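You operate a simulated robot arm through the tools that you are given. There is no shell and no other tool. Be economical: measure what you need, move in short steps, check, and stop when the job is done.

The job below is to be done with a simulated robot arm. You get a single attempt, and the scene is never put back.

TASK
Slide the cord beads: orange to 65, teal to 59, yellow to 56; then cap the cord.
Fine: each bead's pointer ends on its mark; press the green cap home on the purple cord end last and tug it; the strap's sliders and clip and the other caps stay.
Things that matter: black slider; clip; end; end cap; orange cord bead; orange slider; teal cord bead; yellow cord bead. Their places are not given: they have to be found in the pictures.

It is judged by the outcome, as a careful person would: the job done as asked, and still so three seconds after it is handed in. It fails if anything else is knocked over, pushed out of place, dropped, spilled or broken. Lids that push on must go on centred and level and be pressed home; caps that screw on are set level and turned clockwise until they are tight.

THE ROBOT
A 6-joint arm with a two-finger parallel gripper, fixed in place. Base frame: the origin is at the foot of the arm, x ahead of it, y to its left, z up; the work surface is at about z = 754. Lengths are in mm, angles in rad, forces in N, time in s.
With the tool pointing down near the work surface it reaches from about 460 to 880 mm from the base axis. Its first joint turns from -2.007 to 2.007 rad. Payload 4.2 kg.
Tool frame: the origin (TCP) lies between the finger pads and is the grasp point; the fingertips stand 23 mm ahead of it; z points along the fingers, y is the line along which they close. The gripper opens to 94 mm. The fingers are 38 mm wide and 10 mm thick; the gripper's body (54 by 96 mm) begins 39 mm behind the TCP.
Orientation is told as [roll, pitch, yaw] about the base's x, y, z axes, in that order, counted from this pose: with the fingers straight down and closing along the base's y, the tool's x points along the base's -x, its y along +y and its z along -z.

THE INTERFACE
- The arm moves only by the tool nudge_tool. Its argument "moves" is a list of rows, each a list of 6 numbers: the shift along the base's x, y, z in mm, then the turn, a rotation vector about the base's x, y, z in rad. In form: [[x, y, z, rx, ry, rz], ...]. A call has 1 to 20 rows; each row is the pose to reach, as a shift and turn from the pose commanded when the call began. "jaw" is the gripper command, from -1 (shut) to 1 (fully open), values between in proportion, set as the call begins (left out, the last holds). Each row takes 0.2 s and may step no farther than 50 mm and 0.15 rad from the row before; otherwise, or with a gripper value out of range, the whole call is refused. A pose out of reach is approached as far as the arm can. The call stops where the force on the tool passes 40 N (or 10 N more than at its start, if that is more) or the arm is blocked; 0.2 s more then pass. Each finger travels about 108 mm/s and halts on what it meets, pressing with about 24 N; the grip force reading is that of the motor and also rises with nothing between the fingers. The clock runs only during rows and for 0.2 s after the last one: add rows that repeat a pose to give the fingers time. The reply holds the time, the measured pose of the TCP, the force on the tool along the base axes, the opening and the grip force, in the units named above and with some noise, with the torque about the TCP (base axes, N m) and any sound that the robot's microphone picked up, and new pictures: "show" is both (left out), scene, wrist or none.
- Cameras (640 x 400 px; columns grow to the right, rows downward): "scene" is fixed at [219.4, 649.9, 1304.4]; the picture's right is [-0.83, -0.55, 0.00], its down [-0.18, 0.27, -0.95] and it looks along [0.52, -0.79, -0.32] (base axes); focal length 330 px, centre (320, 200). "wrist" rides on the gripper at [86, 16, -74] in the tool frame; the picture's right is [-0.18, 0.98, 0.00], its down [-0.58, -0.11, -0.81] and it looks along [-0.79, -0.15, 0.59] (tool axes); focal length 243 px, centre (320, 200).
- lift_body(by): slides the trunk up (or, below 0, down) by that many mm; the arm rides with it, the base frame stays. It gives what a move gives, with no picture.
- locate(camera, pixels): for up to 12 pixels [column, row] of the newest picture of that camera ("zoom" is the newest enlarged one), the place [x, y, z] in the base frame of the surface seen there, good to about 2 mm. It takes no simulated time.
- enlarge(camera, box): a new picture of the part [left, top, right, bottom] of that camera's present view, enlarged. It takes no simulated time.
- hand_in(): hands the job in; it is judged then, once.

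Work in short steps. Measure before you move; look again where a grasp or a placing could have gone wrong, and mend it. You have 80 turns and 200 pictures in all, those below and enlarged ones among them. Open the gripper and draw the arm clear of the work before you hand the job in, unless the task says otherwise; then end with one line.

The tools are called after "Request:" as a command line: name --pt "numbers of a row" for each row, then --argument value for the rest, lists and objects as JSON in quotes. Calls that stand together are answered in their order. nudge_tool: Moves the arm, as the interface text tells. Its arguments: {"type":"object","properties":{"moves":{"type":"array","items":{"type":"array","items":{"type":"number"}}},"jaw":{"type":"number"},"show":{"type":"string","enum":["both","scene","wrist","none"]}},"required":["moves"]} The other tools are called the same way: lift_body (by) slides the trunk up or down; locate (camera, pixels) gives the place of the surface under pixels of a picture; enlarge (camera, box) takes an enlarged picture of a part of a camera's view; hand_in () hands the job in.

At the start:

```text
clock: 0.0
position: [557.8, -228.7, 1130.6]
orientation: [0.0, -0.001, 0.0]
wrist_force: [0.2, 0.0, -0.4]
ft_torque: [0.01, 0.02, 0.0]
grip_width: 93.7
grip_force: 0.0
trunk travel left (down, up): [-675.0, 315.0]
```

scene: 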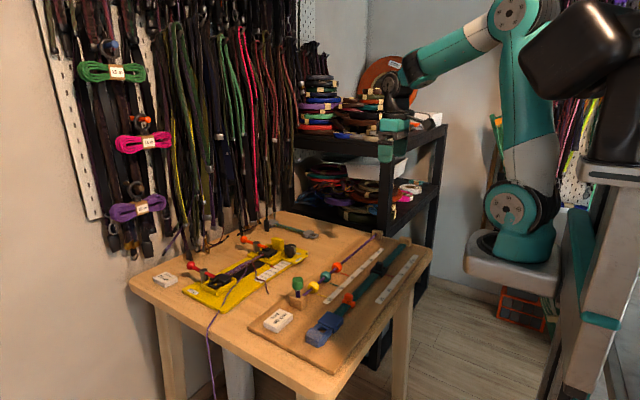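
wrist: 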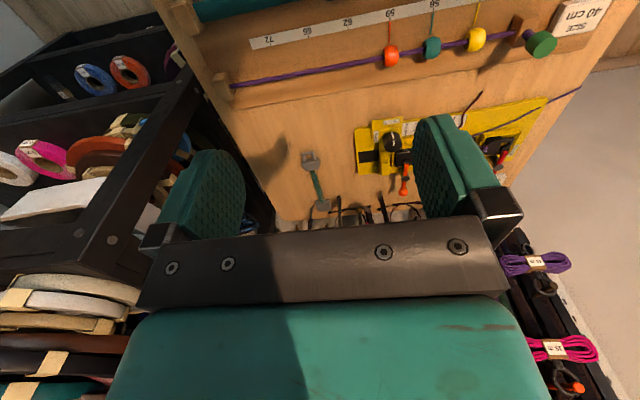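

The wrist view shows the cord with beads near (390,55), (432,47), (476,38), and the green cap near (540,43). I enlarge both views to study them.

Request:
enlarge --camera "wrist" --box '[220, 0, 620, 110]'

Request:
enlarge --camera "scene" --box '[240, 220, 440, 360]'

```text
1.60 times, centred on (420, 55) of wrist
```

zoom: 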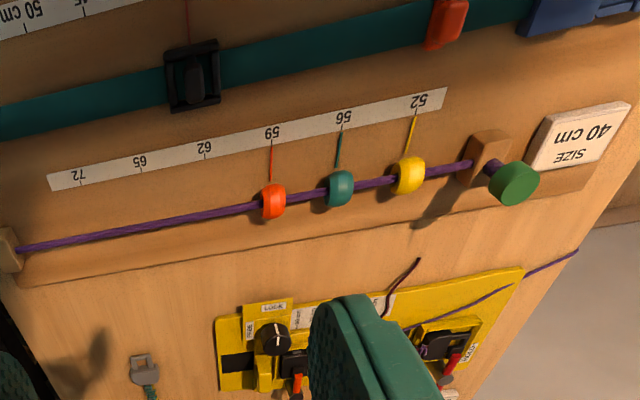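

```text
2.86 times, centred on (340, 290) of scene
```

zoom: 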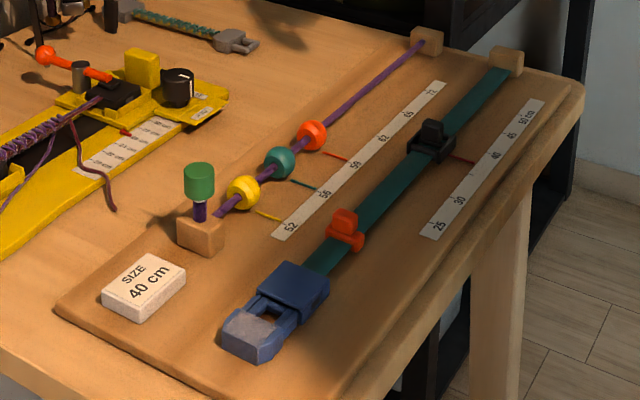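

I locate the beads, cap, pointer ends and scale in the scene zoom, where they are seen clearly.

Request:
locate --camera "zoom" --pixels '[[312, 136], [278, 163], [243, 192], [199, 172], [199, 213], [202, 235], [282, 220], [312, 188], [344, 159], [425, 42], [410, 58], [225, 213]]'

Request:
locate --camera "zoom" --pixels '[[290, 228], [323, 195], [353, 164], [382, 138], [407, 114], [430, 91], [280, 237], [440, 83], [432, 140], [345, 225], [500, 60], [160, 290]]'

Request:
enlarge --camera "scene" --box '[280, 230, 400, 305]'

```text
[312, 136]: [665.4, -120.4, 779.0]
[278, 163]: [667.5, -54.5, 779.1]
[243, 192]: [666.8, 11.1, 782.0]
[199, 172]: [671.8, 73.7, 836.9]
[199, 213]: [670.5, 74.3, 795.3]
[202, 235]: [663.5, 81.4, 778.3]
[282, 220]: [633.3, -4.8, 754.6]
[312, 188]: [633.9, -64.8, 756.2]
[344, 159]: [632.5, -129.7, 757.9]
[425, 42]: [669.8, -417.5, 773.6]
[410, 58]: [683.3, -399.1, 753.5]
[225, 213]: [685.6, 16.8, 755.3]
```

```text
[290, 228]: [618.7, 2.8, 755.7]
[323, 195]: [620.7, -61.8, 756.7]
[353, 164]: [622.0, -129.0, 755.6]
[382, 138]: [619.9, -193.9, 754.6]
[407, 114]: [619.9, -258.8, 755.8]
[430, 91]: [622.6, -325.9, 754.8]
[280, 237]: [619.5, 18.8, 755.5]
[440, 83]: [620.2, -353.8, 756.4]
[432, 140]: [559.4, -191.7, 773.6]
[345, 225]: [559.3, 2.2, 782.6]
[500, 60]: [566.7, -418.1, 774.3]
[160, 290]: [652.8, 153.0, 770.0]
```

```text
5.33 times, centred on (340, 268) of scene
```

zoom: 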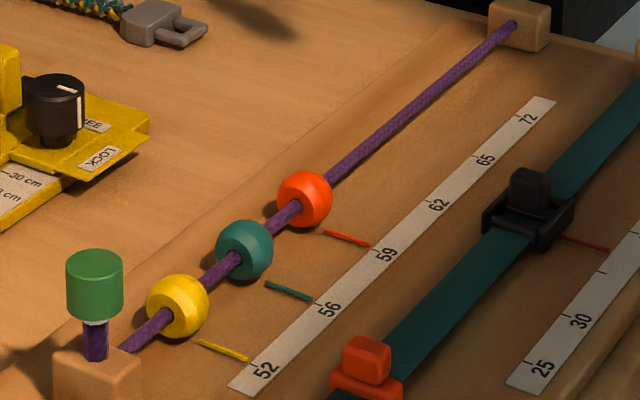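

Each pointer sits about on 59/56/52, ticks ~65 mm apart in y. The cord is at x≈672, beads at y≈-130, -65, 0. I turn the gripper 90° and move above the orange bead, staying high.

Request:
nudge_tool --pt "10 9 -15 0 0 0.1428" --pt "21 18 -30 0 0 0.2856" --pt "31 27 -50 0 0 0.4284" --pt "42 36 -70 0 0 0.5712" --pt "52 45 -90 0 0 0.714" --pt "62 54 -110 0 0 0.8568" --pt "73 63 -130 0 0 0.9996" --pt "83 72 -150 0 0 1.1424" --pt "94 81 -170 0 0 1.2852" --pt "104 90 -190 0 0 1.428" --pt "114 99 -200 0 0 1.5708" --pt "114 99 -200 0 0 1.5708" --jaw 0.1

```text
clock: 2.6
position: [672.9, -130.0, 933.2]
orientation: [-0.001, 0.0, 1.572]
wrist_force: [0.5, -0.3, -0.2]
ft_torque: [0.01, -0.02, -0.01]
grip_width: 52.0
grip_force: 0.1
trunk travel left (down, up): [-675.0, 315.0]
```

scene: 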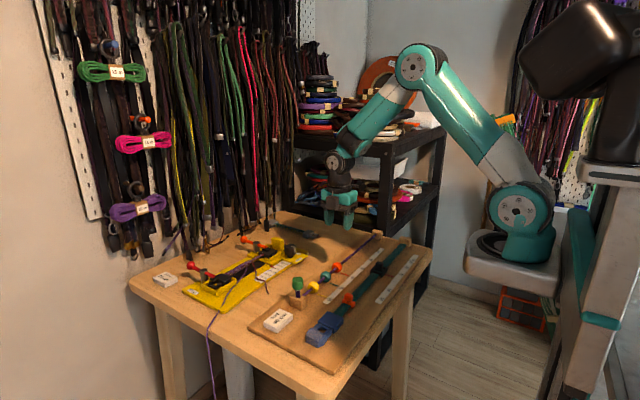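
wrist: 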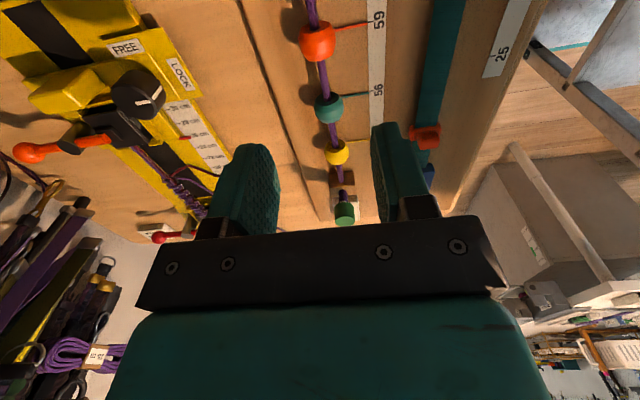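

The wrist now sees the beads at (317,41), (328,107), (338,152) and the scale. I enlarge to read pointers against ticks precisely.

Request:
enlarge --camera "wrist" --box '[280, 0, 440, 100]'

Request:
enlarge --camera "scene" --box '[310, 240, 390, 290]'

```text
4.00 times, centred on (360, 50) of wrist
```

zoom: 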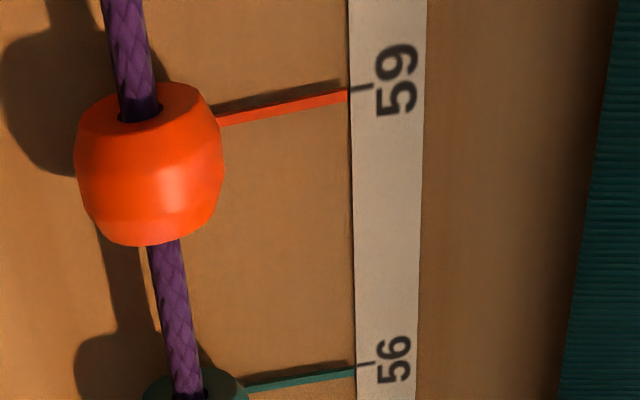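

```text
8.00 times, centred on (350, 265) of scene
```

zoom: 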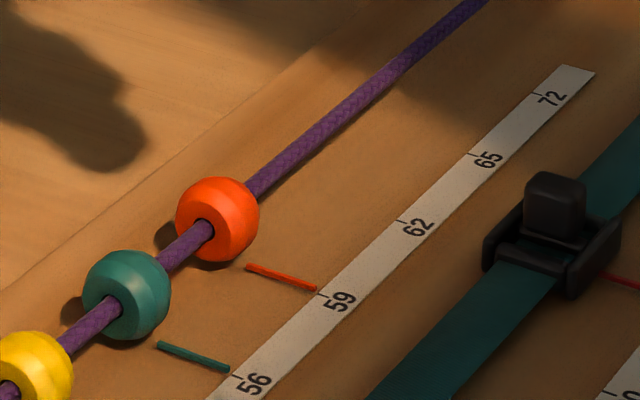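

I locate pointer tips and tick starts.

Request:
locate --camera "zoom" --pixels '[[315, 289], [250, 266], [321, 295], [227, 370], [235, 377], [400, 221], [471, 155], [536, 94], [217, 220], [125, 296]]'

Request:
enlarge --camera "wrist" --box '[280, 0, 440, 100]'

```text
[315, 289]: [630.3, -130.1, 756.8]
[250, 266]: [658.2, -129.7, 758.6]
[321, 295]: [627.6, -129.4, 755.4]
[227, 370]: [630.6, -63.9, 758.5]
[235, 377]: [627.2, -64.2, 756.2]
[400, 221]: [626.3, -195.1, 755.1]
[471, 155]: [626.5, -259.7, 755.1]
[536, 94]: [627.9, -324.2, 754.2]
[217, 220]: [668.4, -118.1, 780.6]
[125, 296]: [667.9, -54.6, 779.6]
```

```text
4.00 times, centred on (360, 50) of wrist
```

zoom: 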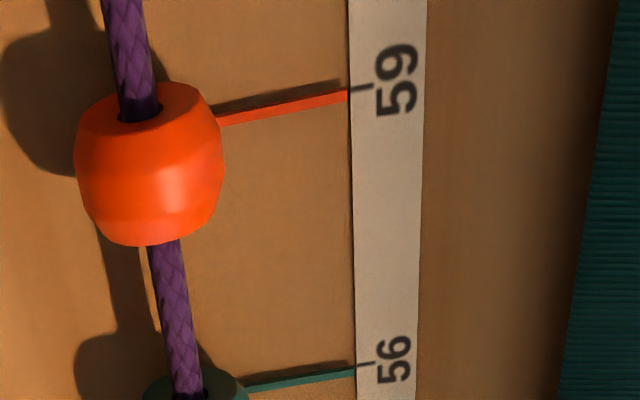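

Pointers align with ticks spaced 65 mm, so orange needs −130, teal and yellow −65. I locate the orange bead's edges in the wrist zoom.

Request:
locate --camera "zoom" --pixels '[[80, 150], [218, 150], [150, 165], [150, 200], [140, 242], [150, 130], [133, 80], [175, 300]]'

```text
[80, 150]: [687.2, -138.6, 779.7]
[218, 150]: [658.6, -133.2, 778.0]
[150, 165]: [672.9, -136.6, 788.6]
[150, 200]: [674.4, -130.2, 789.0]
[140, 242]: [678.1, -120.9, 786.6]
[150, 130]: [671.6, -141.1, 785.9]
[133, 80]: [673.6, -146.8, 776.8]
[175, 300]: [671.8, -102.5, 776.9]
```

Bead centre ≈ (672.5,-130,774), top 789, Ø≈29. I descend around it with jaws at 52 mm.

Request:
nudge_tool --pt "0 0 -40 0 0 0" --pt "0 0 -80 0 0 0" --pt "0 0 -110 0 0 0" --pt "0 0 -130 0 0 0" --pt "0 0 -145 0 0 0" --pt "0 0 -145 0 0 0"

```text
clock: 4.0
position: [672.5, -129.4, 785.7]
orientation: [-0.001, -0.001, 1.571]
wrist_force: [-0.7, 1.1, 0.2]
ft_torque: [0.03, 0.0, 0.01]
grip_width: 51.6
grip_force: 0.1
trunk travel left (down, up): [-675.0, 315.0]
```

scene: 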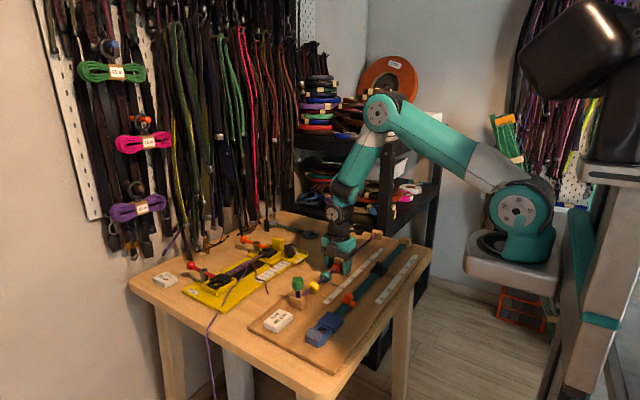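
wrist: 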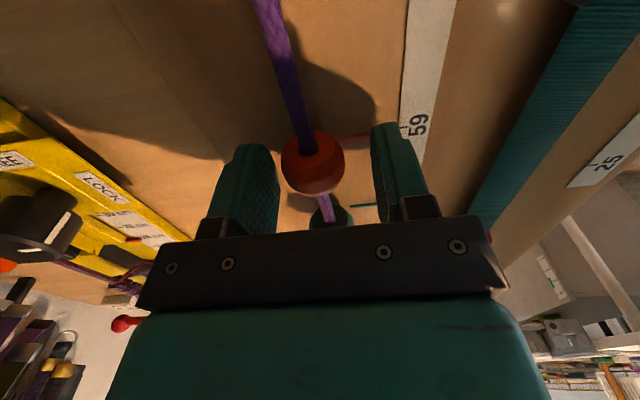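

The orange bead sits between the fingers. I close on it.

Request:
nudge_tool --pt "0 0 0 0 0 0" --pt "0 0 0 0 0 0" --pt "0 0 0 0 0 0" --jaw -0.6 --show "wrist"

```text
clock: 4.8
position: [673.8, -129.8, 784.8]
orientation: [-0.005, 0.0, 1.573]
wrist_force: [27.9, 0.7, -5.3]
ft_torque: [-0.01, -0.38, 0.01]
grip_width: 28.9
grip_force: 44.6
trunk travel left (down, up): [-675.0, 315.0]
```

wrist: 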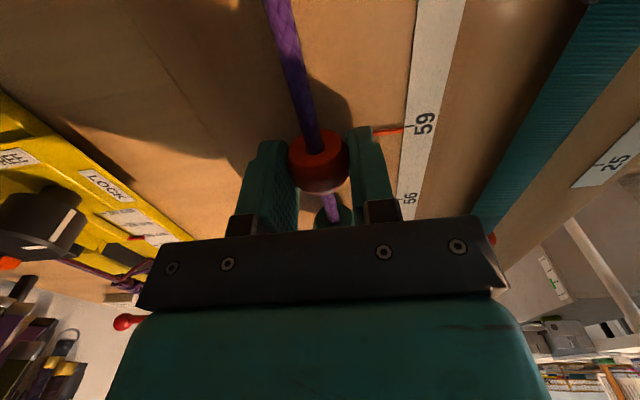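

The 28 N in x says the grip is a bit off-centre; I ease the tool +1.5 mm in x.

Request:
nudge_tool --pt "0.8 0 0 0 0 0" --pt "1.5 0 0 0 0 0" --pt "1.5 0 0 0 0 0" --show "none"

```text
clock: 5.6
position: [675.3, -129.7, 786.2]
orientation: [-0.003, 0.001, 1.57]
wrist_force: [21.6, 0.5, 1.1]
ft_torque: [-0.01, -0.28, 0.01]
grip_width: 29.1
grip_force: 44.8
trunk travel left (down, up): [-675.0, 315.0]
```

Force fell 6 N; I continue another 2 mm.

Request:
nudge_tool --pt "1 0 0 0 0 0" --pt "2 0 0 0 0 0" --pt "2 0 0 0 0 0" --show "wrist"

```text
clock: 6.4
position: [674.3, -129.5, 785.7]
orientation: [0.005, 0.001, 1.57]
wrist_force: [7.2, 0.1, 0.3]
ft_torque: [-0.01, -0.06, 0.01]
grip_width: 29.1
grip_force: 45.0
trunk travel left (down, up): [-675.0, 315.0]
```

wrist: 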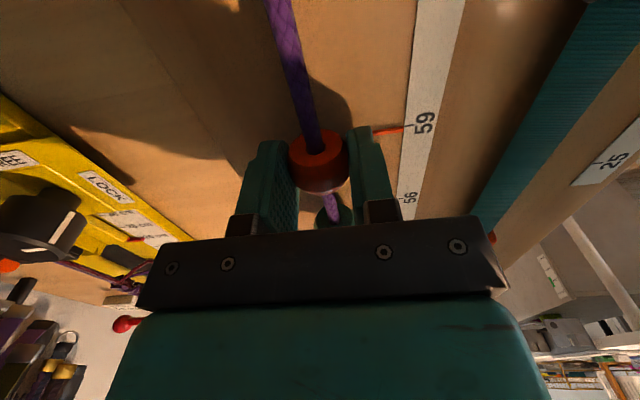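

Grip is nearly centred. I slide half way (−65 mm) with x +1 more, then check.

Request:
nudge_tool --pt "1 -5 0 0 0 0" --pt "1 -13 0 0 0 0" --pt "1 -21 0 0 0 0" --pt "1 -29 0 0 0 0" --pt "1 -37 0 0 0 0" --pt "1 -45 0 0 0 0" --pt "1 -53 0 0 0 0" --pt "1 -60 0 0 0 0" --pt "1 -65 0 0 0 0" --pt "1 -65 0 0 0 0" --show "wrist"

```text
clock: 8.6
position: [675.4, -193.0, 786.0]
orientation: [0.002, 0.001, 1.571]
wrist_force: [-26.0, -0.6, -6.9]
ft_torque: [-0.02, 0.39, 0.01]
grip_width: 28.9
grip_force: 44.6
trunk travel left (down, up): [-675.0, 315.0]
```

wrist: 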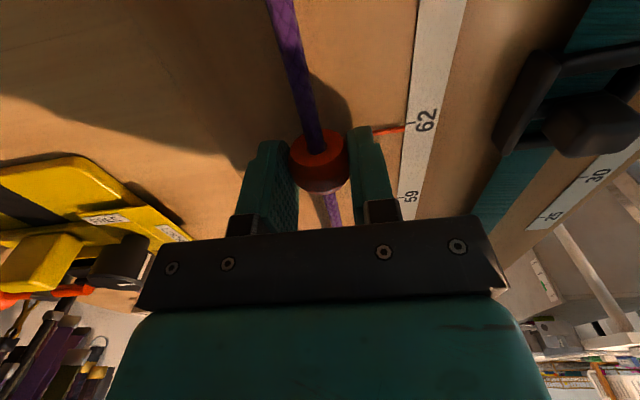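

Orange is at 62, moving with the tool; x overshoot, so I go back 1 mm and slide the remaining 65 mm.

Request:
nudge_tool --pt "-0.8 -5 0 0 0 0" --pt "-0.8 -13 0 0 0 0" --pt "-0.8 -21 0 0 0 0" --pt "-0.8 -29 0 0 0 0" --pt "-0.8 -37 0 0 0 0" --pt "-0.8 -45 0 0 0 0" --pt "-0.8 -53 0 0 0 0" --pt "-0.8 -60 0 0 0 0" --pt "-0.8 -65 0 0 0 0" --pt "-0.8 -65 0 0 0 0" --pt "-0.8 -65 0 0 0 0" --show "wrist"

Request:
enlarge --camera "wrist" --box '[360, 90, 460, 153]'

Request:
enlarge --camera "scene" --box '[330, 230, 410, 280]'

```text
clock: 11.0
position: [674.3, -258.5, 784.7]
orientation: [0.001, 0.0, 1.571]
wrist_force: [-14.9, 0.3, -3.5]
ft_torque: [-0.06, 0.18, -0.04]
grip_width: 29.2
grip_force: 45.4
trunk travel left (down, up): [-675.0, 315.0]
```

wrist: 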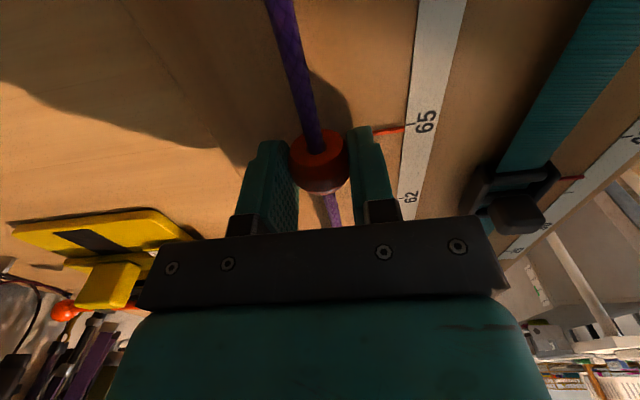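

```text
6.35 times, centred on (410, 122) of wrist
```

zoom: 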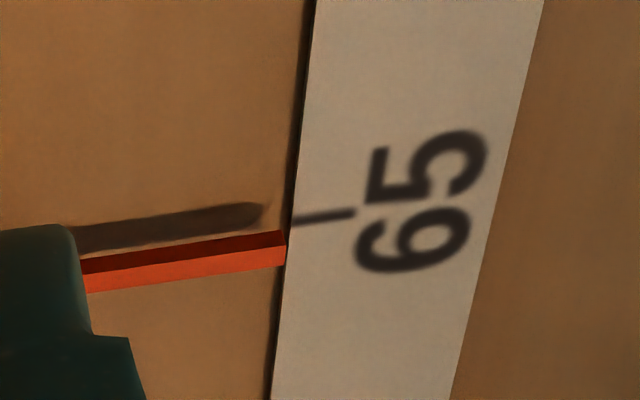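

```text
8.00 times, centred on (370, 255) of scene
```

zoom: 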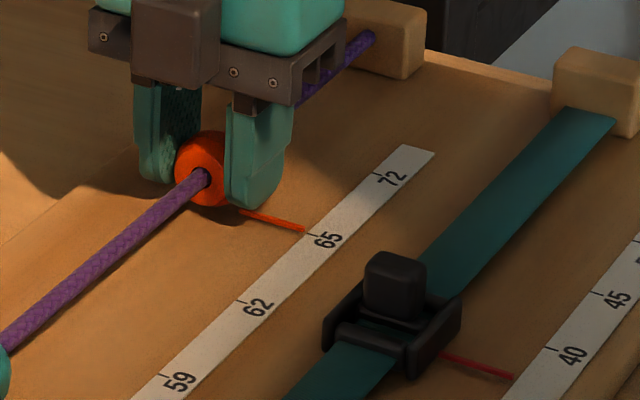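

I measure the orange pointer tip and the 65 tick in the scene zoom.

Request:
locate --camera "zoom" --pixels '[[301, 230], [290, 226], [270, 219], [250, 213], [309, 235], [313, 236], [242, 303], [380, 174]]'

Request:
locate --camera "wrist" --pixels '[[402, 128], [396, 129], [385, 132], [409, 124], [413, 123]]'

```text
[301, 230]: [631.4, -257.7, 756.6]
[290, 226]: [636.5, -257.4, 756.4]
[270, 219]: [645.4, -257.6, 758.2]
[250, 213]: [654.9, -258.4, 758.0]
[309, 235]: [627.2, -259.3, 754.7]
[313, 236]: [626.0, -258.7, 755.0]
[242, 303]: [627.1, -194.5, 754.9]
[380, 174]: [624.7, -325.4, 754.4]
```

```text
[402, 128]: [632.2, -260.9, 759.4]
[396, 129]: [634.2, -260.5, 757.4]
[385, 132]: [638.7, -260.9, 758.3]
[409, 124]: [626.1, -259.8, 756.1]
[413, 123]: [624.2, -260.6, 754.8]
```

I take tighter zooms: the orange pointer at 65, and the teal pointer at 56 (untouched) for reference.

Request:
enlarge --camera "scene" --box '[360, 253, 376, 263]'

Request:
enlarge --camera "scene" --box '[331, 281, 347, 291]'

```text
16.00 times, centred on (368, 258) of scene
```

zoom: 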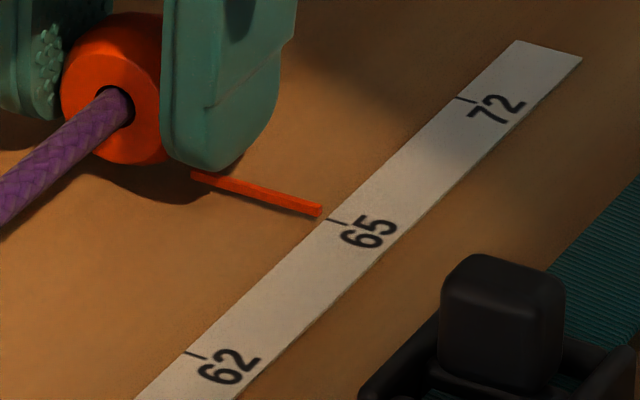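

```text
16.00 times, centred on (339, 286) of scene
```

zoom: 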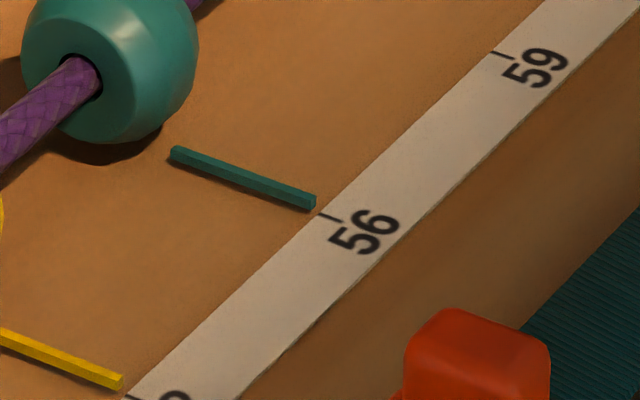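

Working out the parallax, both cameras and the TCP reading (129.0 of 130 mm) suggest orange is ~0.9 mm short. I nudge −1 mm more.

Request:
nudge_tool --pt "-0.3 -0.5 0 0 0 0" --pt "-0.5 -1 0 0 0 0" --pt "-0.5 -1 0 0 0 0" --pt "-0.5 -1 0 0 0 0" --show "wrist"

Request:
enlarge --camera "wrist" --box '[360, 90, 460, 153]'

Request:
enlarge --camera "scene" --box '[360, 253, 376, 263]'

```text
clock: 12.0
position: [674.6, -260.9, 786.2]
orientation: [-0.001, -0.002, 1.571]
wrist_force: [-13.0, -0.1, -8.6]
ft_torque: [0.02, 0.16, 0.0]
grip_width: 29.1
grip_force: 45.7
trunk travel left (down, up): [-675.0, 315.0]
```

wrist: 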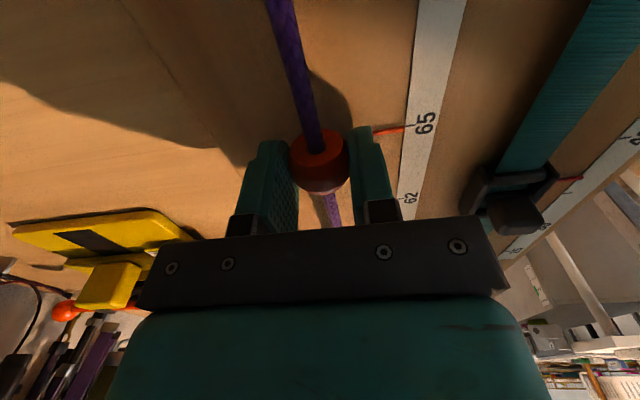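

```text
6.35 times, centred on (410, 122) of wrist
```

zoom: 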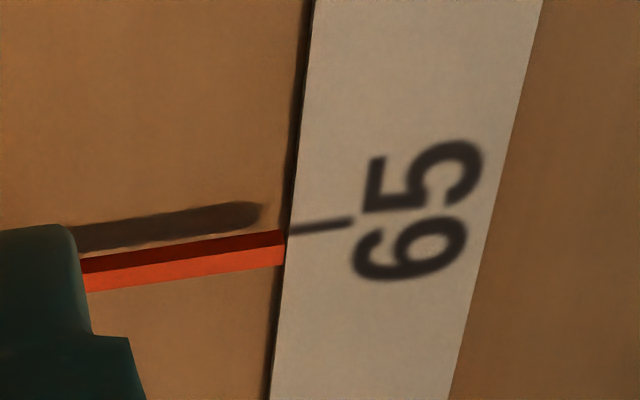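

```text
16.00 times, centred on (368, 258) of scene
```

zoom: 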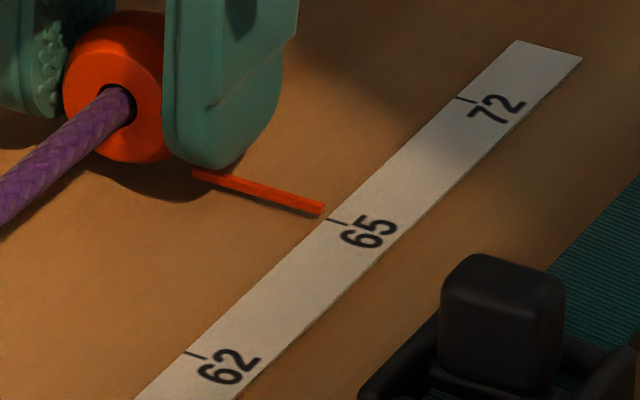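

Orange is now on 65 within measuring error. I release, raise, and check from above.

Request:
nudge_tool --pt "0 0 0 0 0 0" --pt "0 0 0 0 0 0" --pt "0 0 20 0 0 0" --pt "0 0 50 0 0 0" --pt "0 0 60 0 0 0" --pt "0 0 60 0 0 0" --jaw 0.1 --show "wrist"

Request:
enlarge --camera "wrist" --box '[300, 20, 440, 108]'

Request:
enlarge --camera "scene" --box '[360, 253, 376, 263]'

```text
clock: 13.4
position: [675.3, -261.1, 846.6]
orientation: [0.0, 0.0, 1.57]
wrist_force: [0.0, 0.4, -0.7]
ft_torque: [0.02, -0.04, 0.03]
grip_width: 51.6
grip_force: 0.0
trunk travel left (down, up): [-675.0, 315.0]
```

wrist: 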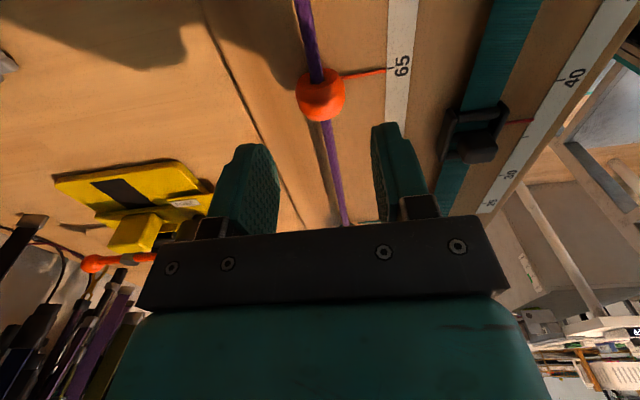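

```text
4.55 times, centred on (370, 64) of wrist
```

zoom: 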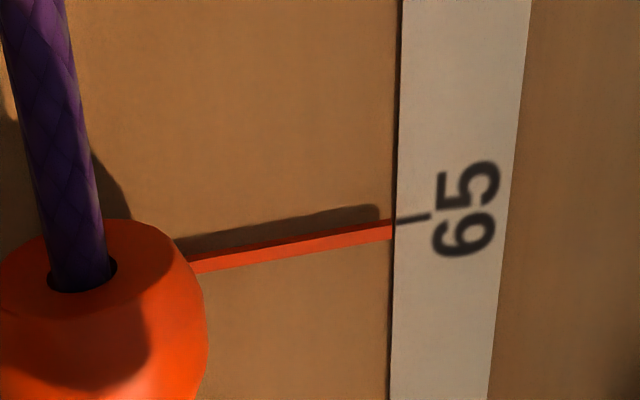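

```text
16.00 times, centred on (368, 258) of scene
```

zoom: 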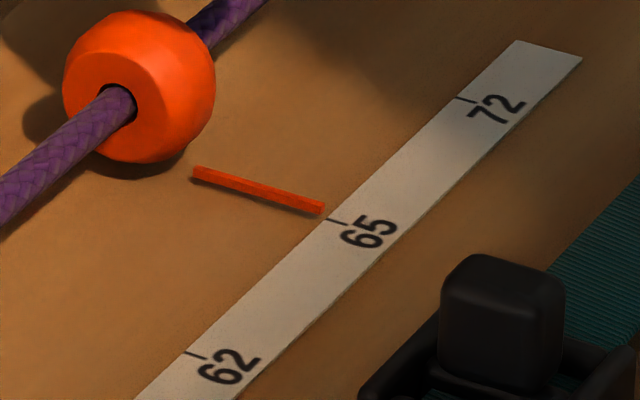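

Orange holds on 65. Now over to teal at y≈-65 and down.

Request:
nudge_tool --pt "-0.4 40 0 0 0 0" --pt "-0.4 85 0 0 0 0" --pt "-0.4 130 0 0 0 0" --pt "-0.4 175 0 0 0 0" --pt "-0.4 196 0 0 0 0" --pt "-0.4 196 -25 0 0 0" --pt "-0.4 196 -45 0 0 0" --pt "-0.4 196 -60 0 0 0" --pt "-0.4 196 -60 0 0 0" --show "wrist"

```text
clock: 15.4
position: [677.0, -60.8, 786.3]
orientation: [0.0, 0.0, 1.573]
wrist_force: [0.2, 0.0, -0.7]
ft_torque: [0.01, 0.02, -0.02]
grip_width: 51.9
grip_force: 0.0
trunk travel left (down, up): [-675.0, 315.0]
```

wrist: 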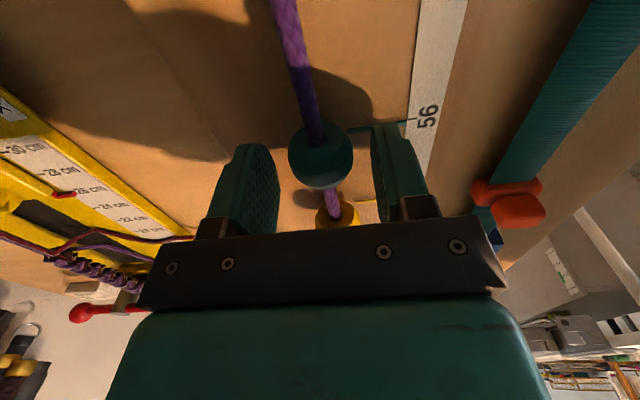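

The tool reads (677,-60.8), off a bit; I correct by (−2.3,−4) before closing.

Request:
nudge_tool --pt "-2.3 -4 0 0 0 0" --pt "-2.3 -4 0 0 0 0" --pt "-2.3 -4 0 0 0 0" --show "none"

Request:
nudge_tool --pt "0 0 0 0 0 0" --pt "0 0 0 0 0 0" --pt "0 0 0 0 0 0" --jaw -0.6 --show "wrist"

```text
clock: 16.2
position: [673.2, -67.0, 788.3]
orientation: [0.001, -0.001, 1.571]
wrist_force: [-0.1, 0.4, -0.3]
ft_torque: [-0.01, -0.02, 0.01]
grip_width: 51.9
grip_force: 0.0
trunk travel left (down, up): [-675.0, 315.0]
```

```text
clock: 17.0
position: [675.2, -65.3, 787.8]
orientation: [-0.003, 0.0, 1.571]
wrist_force: [11.4, 1.0, -1.7]
ft_torque: [-0.03, -0.21, 0.01]
grip_width: 28.7
grip_force: 45.6
trunk travel left (down, up): [-675.0, 315.0]
```

wrist: 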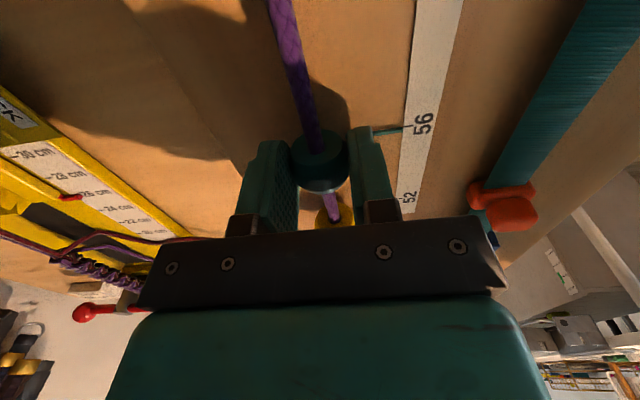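

Teal is gripped with a small side force. I slide −65.5 mm to 59.

Request:
nudge_tool --pt "0.4 -5 0 0 0 0" --pt "0.4 -13 0 0 0 0" --pt "0.4 -21 0 0 0 0" --pt "0.4 -29 0 0 0 0" --pt "0.4 -37 0 0 0 0" --pt "0.4 -45 0 0 0 0" --pt "0.4 -53 0 0 0 0" --pt "0.4 -60 0 0 0 0" --pt "0.4 -65.2 0 0 0 0" --pt "0.4 -65.2 0 0 0 0" --pt "0.4 -65.2 0 0 0 0" --show "wrist"

Request:
enlarge --camera "wrist" --box '[360, 90, 460, 153]'

Request:
enlarge --camera "scene" --box '[342, 267, 358, 277]'

```text
clock: 19.4
position: [674.4, -131.8, 787.1]
orientation: [-0.002, 0.0, 1.569]
wrist_force: [10.7, 0.2, 19.2]
ft_torque: [-0.03, -0.17, -0.01]
grip_width: 28.8
grip_force: 44.7
trunk travel left (down, up): [-675.0, 315.0]
```

wrist: 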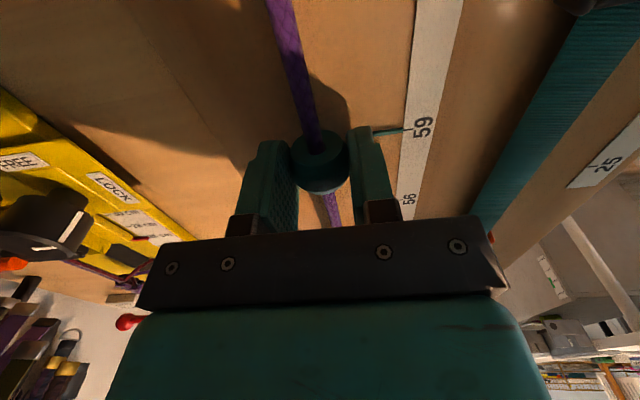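

```text
6.35 times, centred on (410, 122) of wrist
```

zoom: 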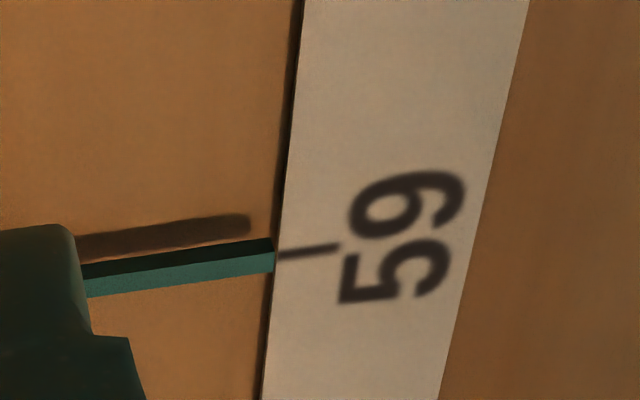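

```text
16.00 times, centred on (350, 272) of scene
```

zoom: 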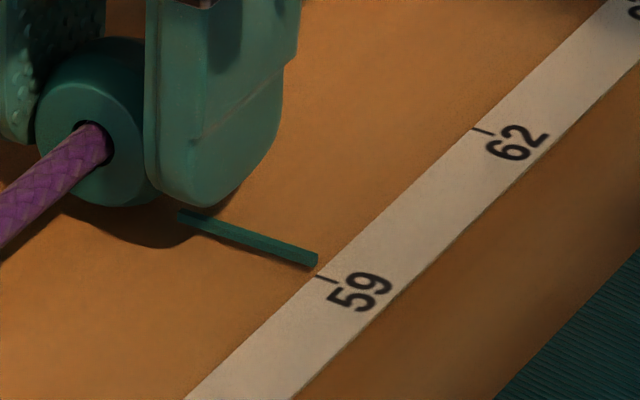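

Teal overshot by about 1.5 mm (tip level with tick in wrist where ~15 px offset is right). I back up +1.5 and ease z +1.

Request:
nudge_tool --pt "0.3 0.8 0.5 0 0 0" --pt "0.5 1.5 1 0 0 0" --pt "0.5 1.5 1 0 0 0" --pt "0.5 1.5 1 0 0 0" --show "wrist"

Request:
enlarge --camera "wrist" --box '[360, 90, 460, 153]'

Request:
enlarge --camera "scene" --box '[342, 267, 358, 277]'

```text
clock: 20.4
position: [674.3, -130.9, 787.0]
orientation: [0.001, 0.001, 1.571]
wrist_force: [10.1, -0.4, 6.4]
ft_torque: [-0.03, -0.17, -0.01]
grip_width: 29.4
grip_force: 44.2
trunk travel left (down, up): [-675.0, 315.0]
```

wrist: 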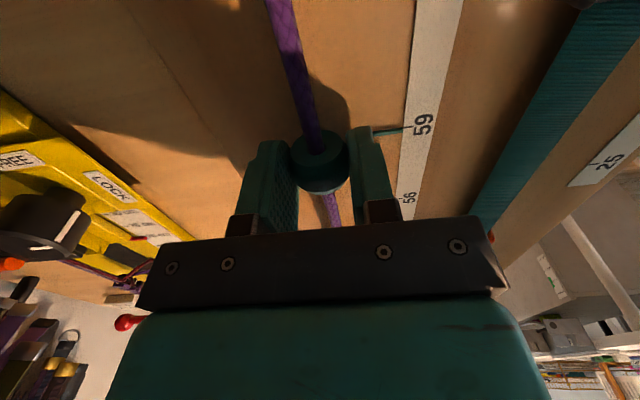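

```text
6.35 times, centred on (410, 122) of wrist
```

zoom: 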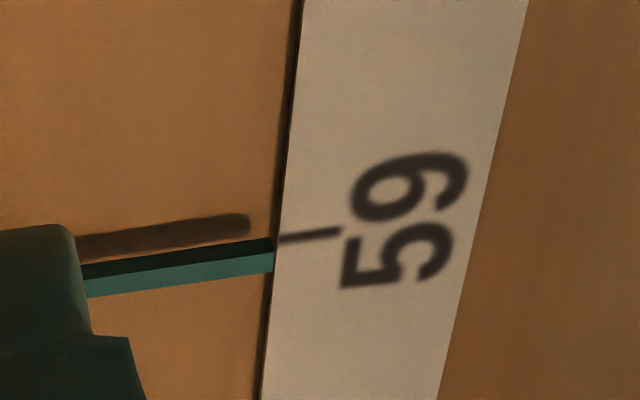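

```text
16.00 times, centred on (350, 272) of scene
```

zoom: 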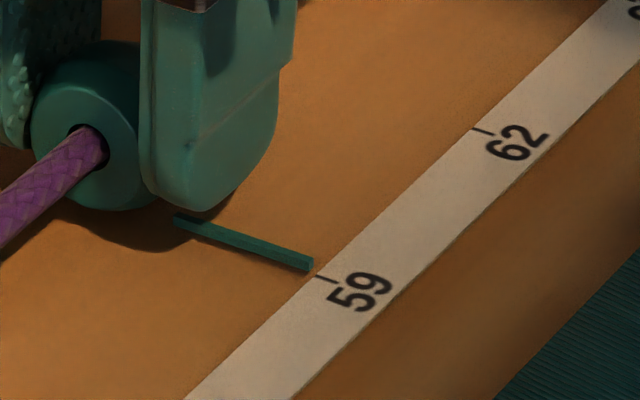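

Teal matches the reference offset now. I release and rise, then check.

Request:
nudge_tool --pt "0 0 0 0 0 0" --pt "0 0 0 0 0 0" --pt "0 0 20 0 0 0" --pt "0 0 50 0 0 0" --pt "0 0 60 0 0 0" --pt "0 0 60 0 0 0" --jaw 0.1 --show "wrist"

Request:
enlarge --camera "wrist" --box '[300, 20, 440, 108]'

Request:
enlarge --camera "scene" --box '[342, 267, 358, 277]'

```text
clock: 21.8
position: [672.7, -133.5, 849.4]
orientation: [-0.001, 0.0, 1.571]
wrist_force: [-0.8, -0.4, 0.4]
ft_torque: [0.01, 0.0, -0.02]
grip_width: 51.9
grip_force: 0.0
trunk travel left (down, up): [-675.0, 315.0]
```

wrist: 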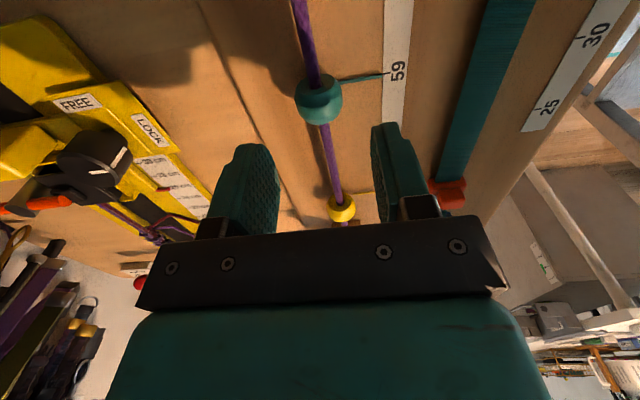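

```text
4.55 times, centred on (370, 64) of wrist
```

zoom: 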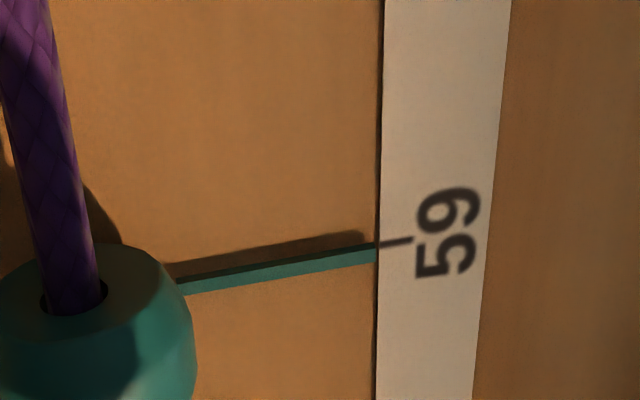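

```text
16.00 times, centred on (350, 272) of scene
```

zoom: 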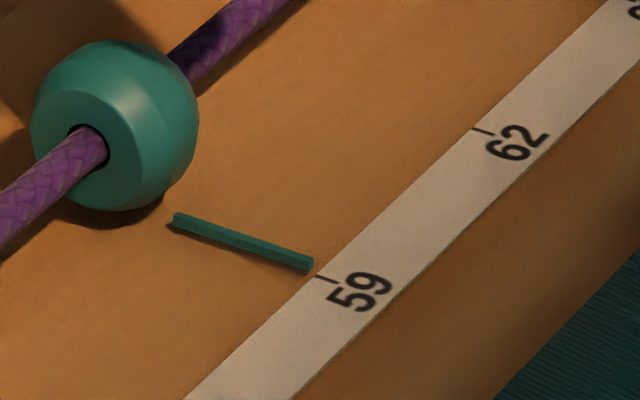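

Teal good. Now to yellow (y≈0), settle above it, then descend with settle rows.

Request:
nudge_tool --pt "1 45 0 0 0 0" --pt "1 90 0 0 0 0" --pt "1 125 0 0 0 0" --pt "1 131 0 0 0 0" --pt "1 131 0 0 0 0" --pt "1 131 -25 0 0 0" --pt "1 131 -45 0 0 0" --pt "1 131 -61 0 0 0" --pt "1 131 -61 0 0 0" --pt "1 131 -61 0 0 0" --show "wrist"

```text
clock: 24.0
position: [674.7, 0.8, 787.0]
orientation: [0.001, 0.0, 1.57]
wrist_force: [0.3, 0.5, -0.1]
ft_torque: [-0.04, 0.03, -0.04]
grip_width: 51.7
grip_force: 0.1
trunk travel left (down, up): [-675.0, 315.0]
```

wrist: 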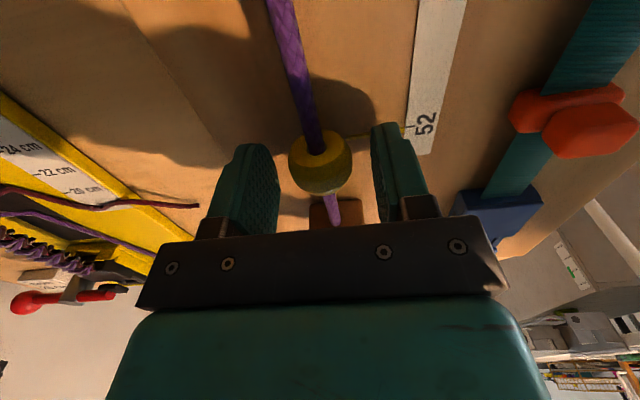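

The yellow bead is centred between the fingers; I close on it.

Request:
nudge_tool --pt "0 0 0 0 0 0" --pt "0 0 0 0 0 0" --pt "0 0 0 0 0 0" --jaw -0.6 --show "none"

```text
clock: 24.8
position: [675.2, 0.5, 785.5]
orientation: [0.001, 0.0, 1.57]
wrist_force: [-1.7, 0.0, -1.7]
ft_torque: [0.02, 0.04, 0.03]
grip_width: 29.2
grip_force: 44.9
trunk travel left (down, up): [-675.0, 315.0]
```

Well centred. I slide −65 mm to 56.

Request:
nudge_tool --pt "0 -5 0 0 0 0" --pt "0 -13 0 0 0 0" --pt "0 -21 0 0 0 0" --pt "0 -29 0 0 0 0" --pt "0 -37 0 0 0 0" --pt "0 -45 0 0 0 0" --pt "0 -53 0 0 0 0" --pt "0 -60 0 0 0 0" --pt "0 -65 0 0 0 0" --pt "0 -65 0 0 0 0" --pt "0 -65 0 0 0 0" --show "wrist"

Request:
enlarge --camera "wrist" --box '[360, 90, 460, 153]'

Request:
enlarge --camera "scene" --box '[331, 281, 347, 291]'

```text
clock: 27.2
position: [674.5, -64.7, 786.5]
orientation: [0.001, 0.001, 1.569]
wrist_force: [-1.5, -0.7, -7.0]
ft_torque: [-0.03, 0.03, 0.0]
grip_width: 29.2
grip_force: 44.8
trunk travel left (down, up): [-675.0, 315.0]
```

wrist: 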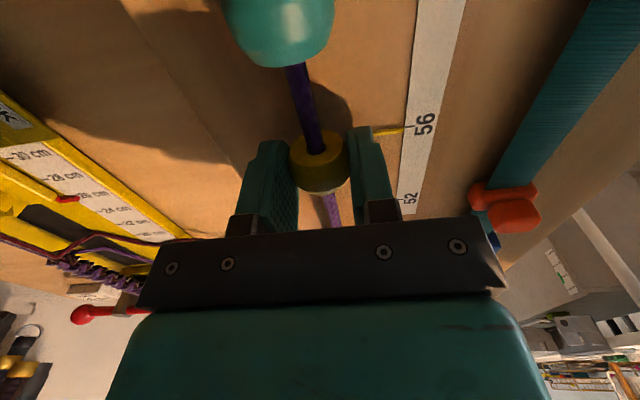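

```text
6.35 times, centred on (410, 122) of wrist
```

zoom: 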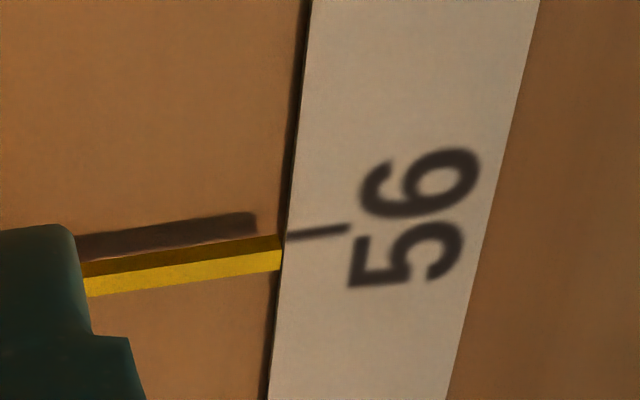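

```text
16.00 times, centred on (339, 286) of scene
```

zoom: 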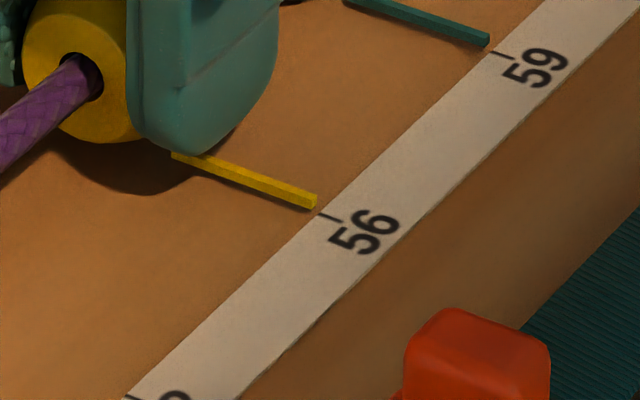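

Yellow matches the 56 reference position. I release, rise well above the cap height, and back away to view the cap.

Request:
nudge_tool --pt "0 0 0 0 0 0" --pt "0 0 0 0 0 0" --pt "0 0 20 0 0 0" --pt "0 0 60 0 0 0" --pt "0 0 100 0 0 0" --pt "0 0 130 0 0 0" --pt "0 0 130 0 0 0" --jaw 0.1

Request:
enlarge --camera "scene" --box '[280, 255, 344, 295]'

Request:
enlarge --camera "wrist" --box '[280, 60, 440, 160]'

```text
clock: 28.8
position: [672.5, -68.1, 917.6]
orientation: [0.002, 0.001, 1.571]
wrist_force: [0.3, -0.6, -0.2]
ft_torque: [-0.02, 0.02, 0.02]
grip_width: 51.8
grip_force: 0.1
trunk travel left (down, up): [-675.0, 315.0]
```

scene: 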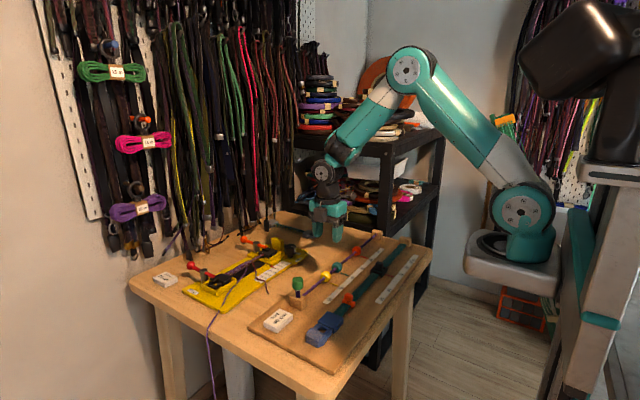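
wrist: 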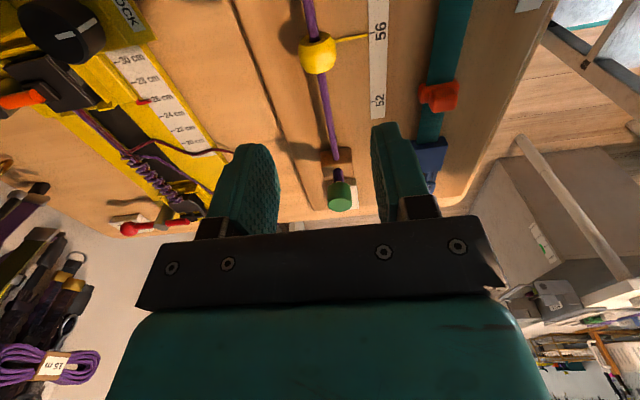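

```text
10.00 times, centred on (312, 275) of scene
```

zoom: 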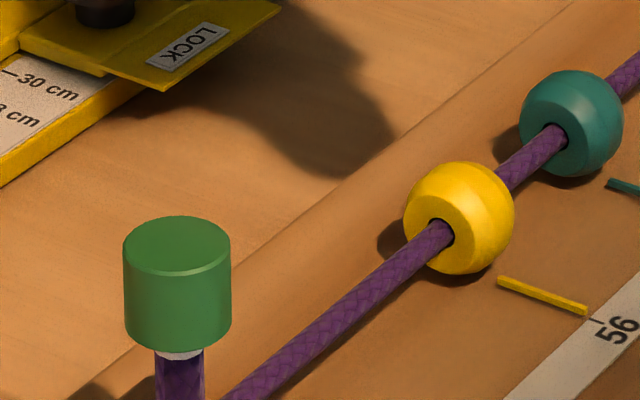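

```text
4.00 times, centred on (360, 110) of wrist
```

zoom: 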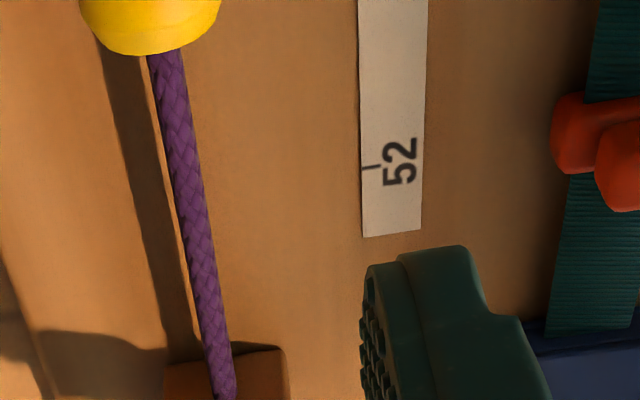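

The cap sits loosely on the white tip of the purple cord end. I locate the cap's top and edges.

Request:
enlarge --camera "scene" --box '[274, 265, 322, 295]'

Request:
locate --camera "wrist" --pixels '[[340, 204], [334, 200], [347, 200], [340, 210], [340, 190], [331, 190], [350, 190]]'

```text
13.33 times, centred on (298, 280) of scene
```

zoom: 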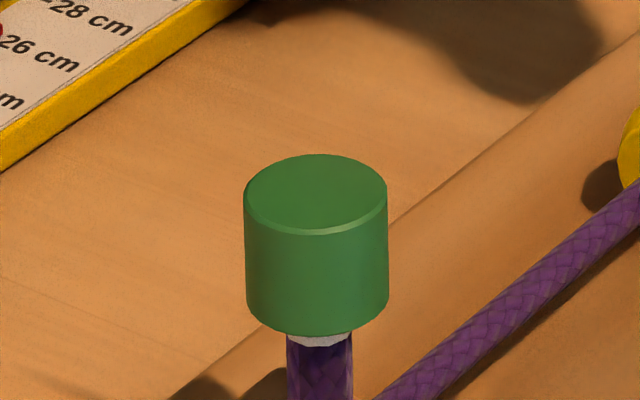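

```text
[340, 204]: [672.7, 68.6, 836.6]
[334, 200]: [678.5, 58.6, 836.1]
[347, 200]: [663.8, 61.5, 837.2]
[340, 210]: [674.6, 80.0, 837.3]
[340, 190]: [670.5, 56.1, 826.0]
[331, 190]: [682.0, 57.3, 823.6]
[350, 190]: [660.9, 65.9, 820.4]
```

Request:
locate --camera "zoom" --pixels '[[315, 195], [315, 158], [315, 226], [250, 197], [382, 192], [315, 240], [317, 328], [318, 343], [320, 380]]'

```text
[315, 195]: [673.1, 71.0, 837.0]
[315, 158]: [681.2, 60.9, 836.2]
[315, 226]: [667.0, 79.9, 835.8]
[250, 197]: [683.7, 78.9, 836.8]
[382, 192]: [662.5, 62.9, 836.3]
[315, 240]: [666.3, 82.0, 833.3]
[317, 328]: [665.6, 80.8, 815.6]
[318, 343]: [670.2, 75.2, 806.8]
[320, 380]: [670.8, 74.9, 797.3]
```

Cap centre ≈ (673,71), top 837, bottom ≈814, Ø26; the cord end is directly below it. I close the jaws and move above it, to press straight down on the top.

Request:
nudge_tool --pt "0 45 0 0 0 0" --pt "0 90 0 0 0 0" --pt "0 130 0 0 0 0" --pt "0 136 0 0 0 0" --pt "0 136 0 0 0 0" --pt "0 136 -30 0 0 0" --pt "0 136 -42 0 0 0" --pt "0 136 -42 0 0 0" --pt "0 136 -42 0 0 0" --jaw -1

Request:
enlarge --camera "scene" --box '[274, 255, 322, 285]'

```text
clock: 30.8
position: [675.9, 71.3, 876.0]
orientation: [0.001, -0.001, 1.572]
wrist_force: [-0.6, -0.2, 0.5]
ft_torque: [0.02, -0.02, 0.0]
grip_width: 0.2
grip_force: 24.0
trunk travel left (down, up): [-675.0, 315.0]
```

scene: 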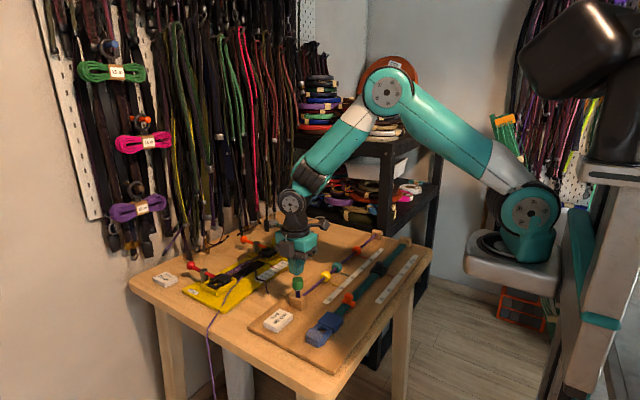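
wrist: 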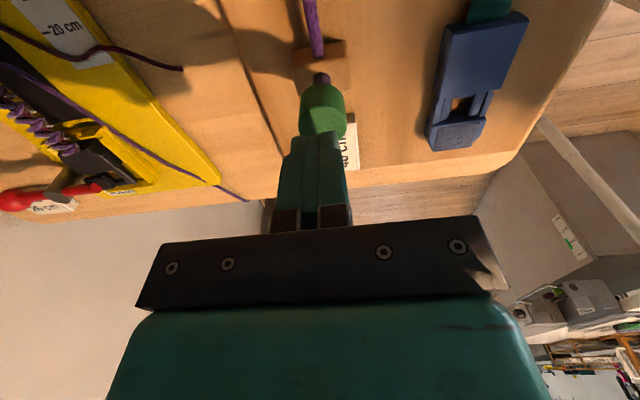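

```text
13.33 times, centred on (298, 270) of scene
```

zoom: 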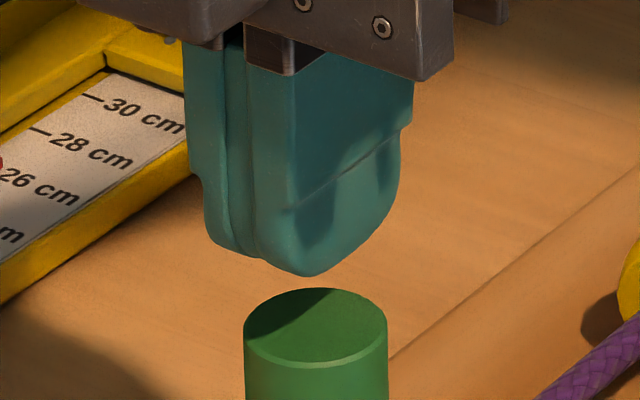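

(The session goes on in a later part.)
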